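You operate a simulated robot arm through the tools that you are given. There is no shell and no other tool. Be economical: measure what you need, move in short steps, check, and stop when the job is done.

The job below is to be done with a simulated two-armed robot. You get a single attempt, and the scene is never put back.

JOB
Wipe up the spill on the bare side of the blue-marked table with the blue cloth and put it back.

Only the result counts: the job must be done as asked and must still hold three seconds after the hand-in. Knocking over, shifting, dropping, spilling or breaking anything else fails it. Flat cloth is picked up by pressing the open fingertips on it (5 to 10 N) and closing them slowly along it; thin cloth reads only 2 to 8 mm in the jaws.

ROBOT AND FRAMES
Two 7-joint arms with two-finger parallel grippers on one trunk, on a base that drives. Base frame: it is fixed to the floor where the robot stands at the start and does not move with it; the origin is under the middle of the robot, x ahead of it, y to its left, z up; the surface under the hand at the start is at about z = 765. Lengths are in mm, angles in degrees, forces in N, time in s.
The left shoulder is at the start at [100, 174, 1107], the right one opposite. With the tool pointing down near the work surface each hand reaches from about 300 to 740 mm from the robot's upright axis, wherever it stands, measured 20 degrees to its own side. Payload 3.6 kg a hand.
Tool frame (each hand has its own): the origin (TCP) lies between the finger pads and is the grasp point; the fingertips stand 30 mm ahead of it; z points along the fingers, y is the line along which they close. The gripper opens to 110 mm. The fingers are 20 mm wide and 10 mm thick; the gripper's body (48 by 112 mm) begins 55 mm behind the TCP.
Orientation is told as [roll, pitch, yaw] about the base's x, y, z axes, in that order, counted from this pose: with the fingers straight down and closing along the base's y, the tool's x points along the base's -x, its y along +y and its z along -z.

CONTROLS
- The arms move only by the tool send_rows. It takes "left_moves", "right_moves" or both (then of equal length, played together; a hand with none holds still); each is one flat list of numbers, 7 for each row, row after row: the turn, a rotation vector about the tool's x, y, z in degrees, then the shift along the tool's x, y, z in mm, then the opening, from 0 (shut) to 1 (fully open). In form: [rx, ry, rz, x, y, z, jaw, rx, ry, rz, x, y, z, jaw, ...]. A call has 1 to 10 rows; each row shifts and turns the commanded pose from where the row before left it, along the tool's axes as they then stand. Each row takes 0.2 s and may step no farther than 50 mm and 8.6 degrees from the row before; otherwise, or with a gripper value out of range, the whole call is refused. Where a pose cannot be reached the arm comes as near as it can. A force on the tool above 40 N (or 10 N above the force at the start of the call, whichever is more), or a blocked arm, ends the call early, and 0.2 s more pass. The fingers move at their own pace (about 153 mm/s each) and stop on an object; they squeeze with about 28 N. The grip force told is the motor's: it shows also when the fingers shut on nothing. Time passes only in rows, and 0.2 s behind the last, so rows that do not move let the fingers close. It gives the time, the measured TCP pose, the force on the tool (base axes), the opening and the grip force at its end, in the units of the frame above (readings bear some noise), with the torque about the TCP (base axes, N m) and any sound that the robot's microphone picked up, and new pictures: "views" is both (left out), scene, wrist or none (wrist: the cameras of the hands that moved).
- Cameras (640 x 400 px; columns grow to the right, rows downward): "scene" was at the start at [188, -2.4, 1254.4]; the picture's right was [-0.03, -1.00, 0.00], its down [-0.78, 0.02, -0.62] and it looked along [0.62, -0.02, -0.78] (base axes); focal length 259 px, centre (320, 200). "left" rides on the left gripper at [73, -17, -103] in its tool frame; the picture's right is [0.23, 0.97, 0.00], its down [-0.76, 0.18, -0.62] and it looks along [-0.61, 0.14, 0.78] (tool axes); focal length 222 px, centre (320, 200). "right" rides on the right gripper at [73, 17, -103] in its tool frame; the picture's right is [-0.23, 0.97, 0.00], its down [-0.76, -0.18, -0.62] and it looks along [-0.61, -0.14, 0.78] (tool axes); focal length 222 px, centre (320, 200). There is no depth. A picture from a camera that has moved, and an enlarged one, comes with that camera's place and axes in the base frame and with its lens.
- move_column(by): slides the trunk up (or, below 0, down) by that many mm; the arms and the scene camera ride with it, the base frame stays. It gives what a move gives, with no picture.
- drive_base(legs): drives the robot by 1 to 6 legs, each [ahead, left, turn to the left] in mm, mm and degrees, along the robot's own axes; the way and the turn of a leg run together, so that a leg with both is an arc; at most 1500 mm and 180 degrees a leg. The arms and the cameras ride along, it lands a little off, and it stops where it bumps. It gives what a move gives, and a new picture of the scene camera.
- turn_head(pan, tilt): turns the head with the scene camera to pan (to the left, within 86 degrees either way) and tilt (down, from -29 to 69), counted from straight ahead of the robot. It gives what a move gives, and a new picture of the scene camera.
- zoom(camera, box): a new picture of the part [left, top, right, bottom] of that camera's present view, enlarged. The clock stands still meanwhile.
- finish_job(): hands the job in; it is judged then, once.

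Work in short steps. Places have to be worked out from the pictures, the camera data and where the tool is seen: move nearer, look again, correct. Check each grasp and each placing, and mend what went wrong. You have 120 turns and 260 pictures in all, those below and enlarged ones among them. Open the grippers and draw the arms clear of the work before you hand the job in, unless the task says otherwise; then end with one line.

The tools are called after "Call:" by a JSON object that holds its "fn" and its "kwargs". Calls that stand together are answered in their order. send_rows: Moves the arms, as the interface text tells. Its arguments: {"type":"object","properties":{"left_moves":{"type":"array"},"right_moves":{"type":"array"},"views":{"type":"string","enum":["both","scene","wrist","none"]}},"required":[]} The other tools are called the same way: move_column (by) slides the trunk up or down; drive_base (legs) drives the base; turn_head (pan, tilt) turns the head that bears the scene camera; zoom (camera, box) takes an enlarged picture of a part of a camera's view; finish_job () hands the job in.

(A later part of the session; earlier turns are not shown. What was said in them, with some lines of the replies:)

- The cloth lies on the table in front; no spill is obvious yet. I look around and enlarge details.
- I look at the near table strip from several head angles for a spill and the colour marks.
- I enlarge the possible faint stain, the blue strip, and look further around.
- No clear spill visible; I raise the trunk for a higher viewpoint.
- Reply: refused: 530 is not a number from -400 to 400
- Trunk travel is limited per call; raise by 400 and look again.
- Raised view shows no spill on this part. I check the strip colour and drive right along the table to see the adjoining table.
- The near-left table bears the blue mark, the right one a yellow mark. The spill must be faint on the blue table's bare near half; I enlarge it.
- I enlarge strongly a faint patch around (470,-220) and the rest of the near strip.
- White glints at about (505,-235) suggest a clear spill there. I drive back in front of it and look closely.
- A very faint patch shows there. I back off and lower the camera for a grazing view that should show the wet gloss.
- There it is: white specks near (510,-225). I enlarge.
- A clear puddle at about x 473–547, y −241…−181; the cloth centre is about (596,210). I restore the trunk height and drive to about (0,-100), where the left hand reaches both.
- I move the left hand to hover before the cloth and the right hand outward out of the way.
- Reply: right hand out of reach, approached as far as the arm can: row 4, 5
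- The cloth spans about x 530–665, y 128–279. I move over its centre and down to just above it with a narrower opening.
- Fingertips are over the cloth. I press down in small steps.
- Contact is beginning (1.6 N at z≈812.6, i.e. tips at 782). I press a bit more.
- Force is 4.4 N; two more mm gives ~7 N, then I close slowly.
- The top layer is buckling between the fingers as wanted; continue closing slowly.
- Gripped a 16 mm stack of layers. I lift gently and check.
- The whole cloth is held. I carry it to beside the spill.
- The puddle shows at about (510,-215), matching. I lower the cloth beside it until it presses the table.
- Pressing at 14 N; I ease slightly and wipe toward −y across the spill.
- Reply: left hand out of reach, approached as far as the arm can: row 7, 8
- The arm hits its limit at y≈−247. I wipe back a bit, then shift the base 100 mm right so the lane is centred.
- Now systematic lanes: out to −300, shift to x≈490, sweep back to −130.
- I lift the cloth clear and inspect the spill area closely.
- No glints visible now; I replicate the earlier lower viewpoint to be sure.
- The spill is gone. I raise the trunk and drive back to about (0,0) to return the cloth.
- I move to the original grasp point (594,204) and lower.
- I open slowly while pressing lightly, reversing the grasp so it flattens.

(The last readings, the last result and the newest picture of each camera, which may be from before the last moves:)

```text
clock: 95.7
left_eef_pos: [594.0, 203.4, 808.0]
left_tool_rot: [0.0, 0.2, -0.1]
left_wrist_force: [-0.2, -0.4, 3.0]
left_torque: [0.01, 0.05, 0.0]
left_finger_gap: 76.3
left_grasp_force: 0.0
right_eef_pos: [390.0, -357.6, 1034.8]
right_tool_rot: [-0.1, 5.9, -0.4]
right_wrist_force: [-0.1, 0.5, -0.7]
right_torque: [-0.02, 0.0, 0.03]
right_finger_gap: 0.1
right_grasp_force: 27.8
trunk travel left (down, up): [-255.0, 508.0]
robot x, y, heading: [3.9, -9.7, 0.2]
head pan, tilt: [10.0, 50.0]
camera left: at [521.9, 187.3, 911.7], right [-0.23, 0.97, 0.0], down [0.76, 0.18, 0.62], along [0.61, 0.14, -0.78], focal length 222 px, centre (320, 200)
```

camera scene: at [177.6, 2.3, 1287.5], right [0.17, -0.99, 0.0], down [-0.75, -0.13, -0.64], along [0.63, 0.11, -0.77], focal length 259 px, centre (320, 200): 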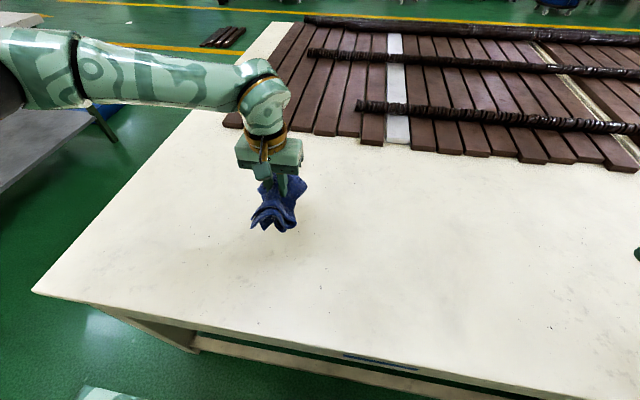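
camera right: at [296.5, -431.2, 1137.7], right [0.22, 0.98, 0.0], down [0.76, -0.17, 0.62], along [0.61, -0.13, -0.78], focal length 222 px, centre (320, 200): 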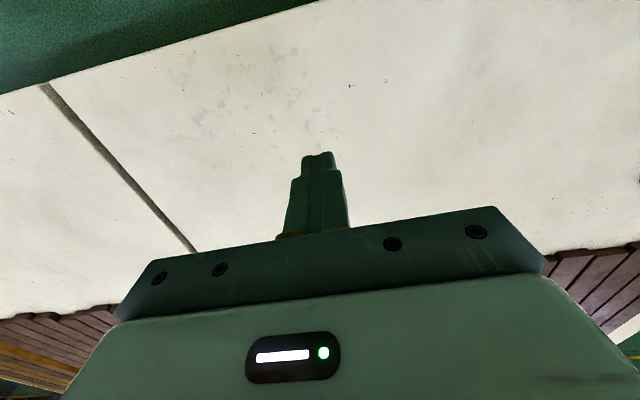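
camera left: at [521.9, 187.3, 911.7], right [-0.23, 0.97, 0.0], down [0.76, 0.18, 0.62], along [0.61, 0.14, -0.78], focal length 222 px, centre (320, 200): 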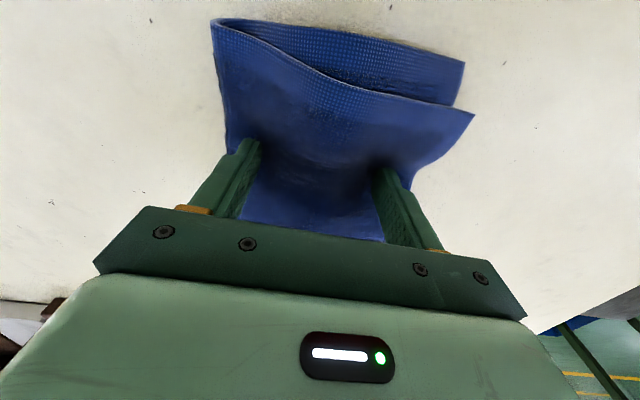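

It unfolded nearly as before. I lift straight up and draw back.

Call:
{"fn": "send_rows", "kwargs": {"left_moves": [0, 0, 0, 0, 0, -8, 0.7, 0, 0, 0, 0, 0, -20, 0.7, 0, 0, 0, 0, 0, -40, 0.7, 0, 0, 0, 15, 0, -45, 0.7, 0, 0, 0, 40, 0, -25, 1, 0, 0, 0, 45, 0, -20, 1, 0, 0, 0, 45, 0, -20, 1, 0, 0, 0, 45, 0, -20, 1], "views": "both"}}

Call:
{"fn": "turn_head", "kwargs": {"pan": 0, "tilt": 60}}

```text
clock: 97.5
left_eef_pos: [402.6, 203.4, 1005.6]
left_tool_rot: [-0.1, 0.0, -0.1]
left_wrist_force: [-0.2, 0.3, 0.1]
left_torque: [0.0, -0.03, 0.01]
left_finger_gap: 109.8
left_grasp_force: 0.0
right_eef_pos: [389.8, -358.5, 1034.6]
right_tool_rot: [0.0, 5.9, -0.4]
right_wrist_force: [-0.4, 0.2, 0.2]
right_torque: [0.01, -0.03, -0.03]
right_finger_gap: 0.0
right_grasp_force: 27.5
trunk travel left (down, up): [-255.0, 508.0]
robot x, y, heading: [5.4, -9.2, -0.1]
head pan, tilt: [10.0, 50.0]
camera scene: at [176.6, 2.3, 1287.6], right [0.17, -0.99, 0.0], down [-0.75, -0.13, -0.64], along [0.63, 0.11, -0.77], focal length 259 px, centre (320, 200)
camera left: at [330.9, 186.9, 1109.5], right [-0.23, 0.97, 0.0], down [0.76, 0.18, 0.62], along [0.61, 0.14, -0.78], focal length 222 px, centre (320, 200)
```

scene: 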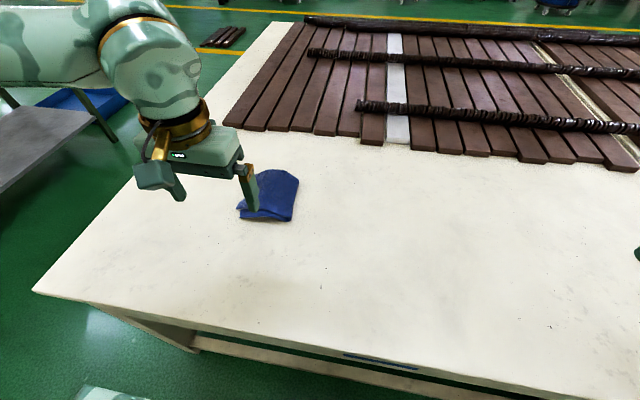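
left: 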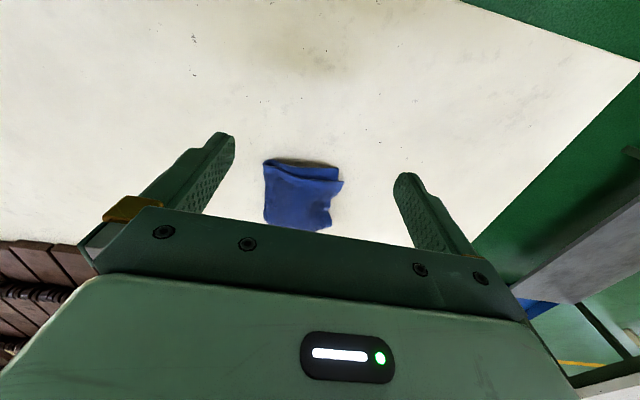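

```text
clock: 98.2
left_eef_pos: [404.6, 201.6, 1005.4]
left_tool_rot: [0.0, 0.1, -0.2]
left_wrist_force: [0.5, 0.1, 1.0]
left_torque: [-0.02, -0.01, -0.02]
left_finger_gap: 109.9
left_grasp_force: 0.1
right_eef_pos: [392.4, -359.2, 1034.2]
right_tool_rot: [0.0, 5.9, -0.4]
right_wrist_force: [0.9, 0.4, 0.8]
right_torque: [0.01, -0.01, -0.02]
right_finger_gap: 0.0
right_grasp_force: 28.0
trunk travel left (down, up): [-255.0, 508.0]
robot x, y, heading: [1.0, -13.2, -0.4]
head pan, tilt: [0.0, 60.0]
camera scene: at [168.2, -11.0, 1274.9], right [0.0, -1.0, 0.0], down [-0.87, 0.0, -0.5], along [0.5, 0.0, -0.87], focal length 259 px, centre (320, 200)
```

scene: 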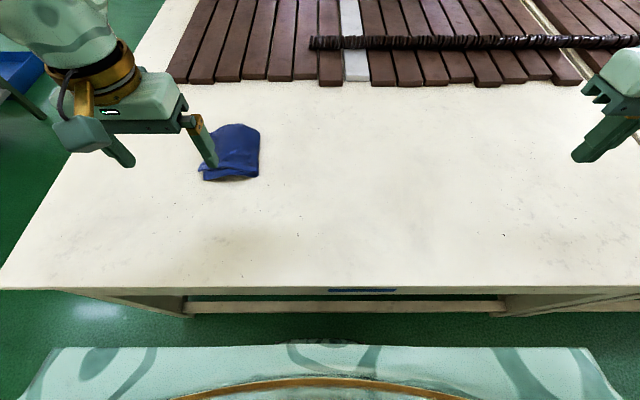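

The cloth lies back at about (604,216), within ~10 mm of its start, folded and flat. I open the right gripper, and pull both hands back clear before the hand-in.

Call:
{"fn": "send_rows", "kwargs": {"left_moves": [0, 0, 0, 15, 0, -20, 1, 0, 0, 0, 15, 0, -20, 1, 0, 0, 0, 0, 0, 0, 1], "right_moves": [0, 0, 0, 0, 0, 0, 1, 0, 0, 0, 0, 0, 0, 1, 0, 0, 0, 0, 0, 0, 1], "views": "scene"}}

Call:
{"fn": "zoom", "kwargs": {"camera": "scene", "box": [160, 90, 480, 290]}}

```text
clock: 99.0
left_eef_pos: [373.8, 202.3, 1046.7]
left_tool_rot: [-0.1, 0.1, 0.0]
left_wrist_force: [0.3, 0.6, 0.0]
left_torque: [-0.01, -0.02, -0.03]
left_finger_gap: 109.7
left_grasp_force: 0.1
right_eef_pos: [391.0, -357.9, 1034.6]
right_tool_rot: [-0.2, 5.9, -0.4]
right_wrist_force: [-1.0, -0.3, 0.1]
right_torque: [-0.01, 0.01, -0.01]
right_finger_gap: 110.2
right_grasp_force: 0.1
trunk travel left (down, up): [-255.0, 508.0]
robot x, y, heading: [1.7, -8.2, -0.2]
head pan, tilt: [0.0, 60.0]
camera scene: at [168.4, -11.0, 1274.8], right [0.0, -1.0, 0.0], down [-0.87, 0.0, -0.5], along [0.5, 0.0, -0.87], focal length 259 px, centre (320, 200)
```

scene: 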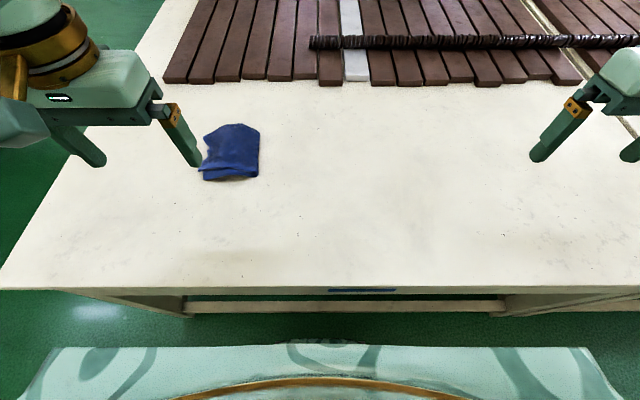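

```text
2.00 times, centred on (320, 190) of scene
camera zoom: at [168.4, -11.0, 1274.8], right [0.0, -1.0, 0.0], down [-0.87, 0.0, -0.5], along [0.5, 0.0, -0.87], focal length 518 px, centre (320, 220)
```

zoom: 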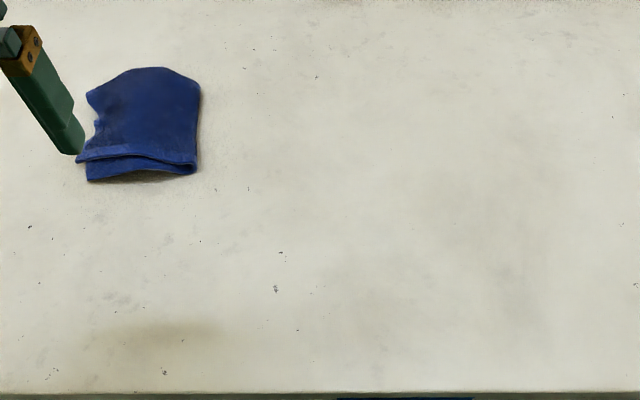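

The table is clean, the cloth is back in place, and the hands are open and clear; I hand in.

Call:
{"fn": "finish_job", "kwargs": {}}

```text
The job is handed in.
```

I wiped the clear spill off the bare side of the blue-marked table, and the blue cloth lies folded about 10 mm from where it started, with its left edge a little crumpled.
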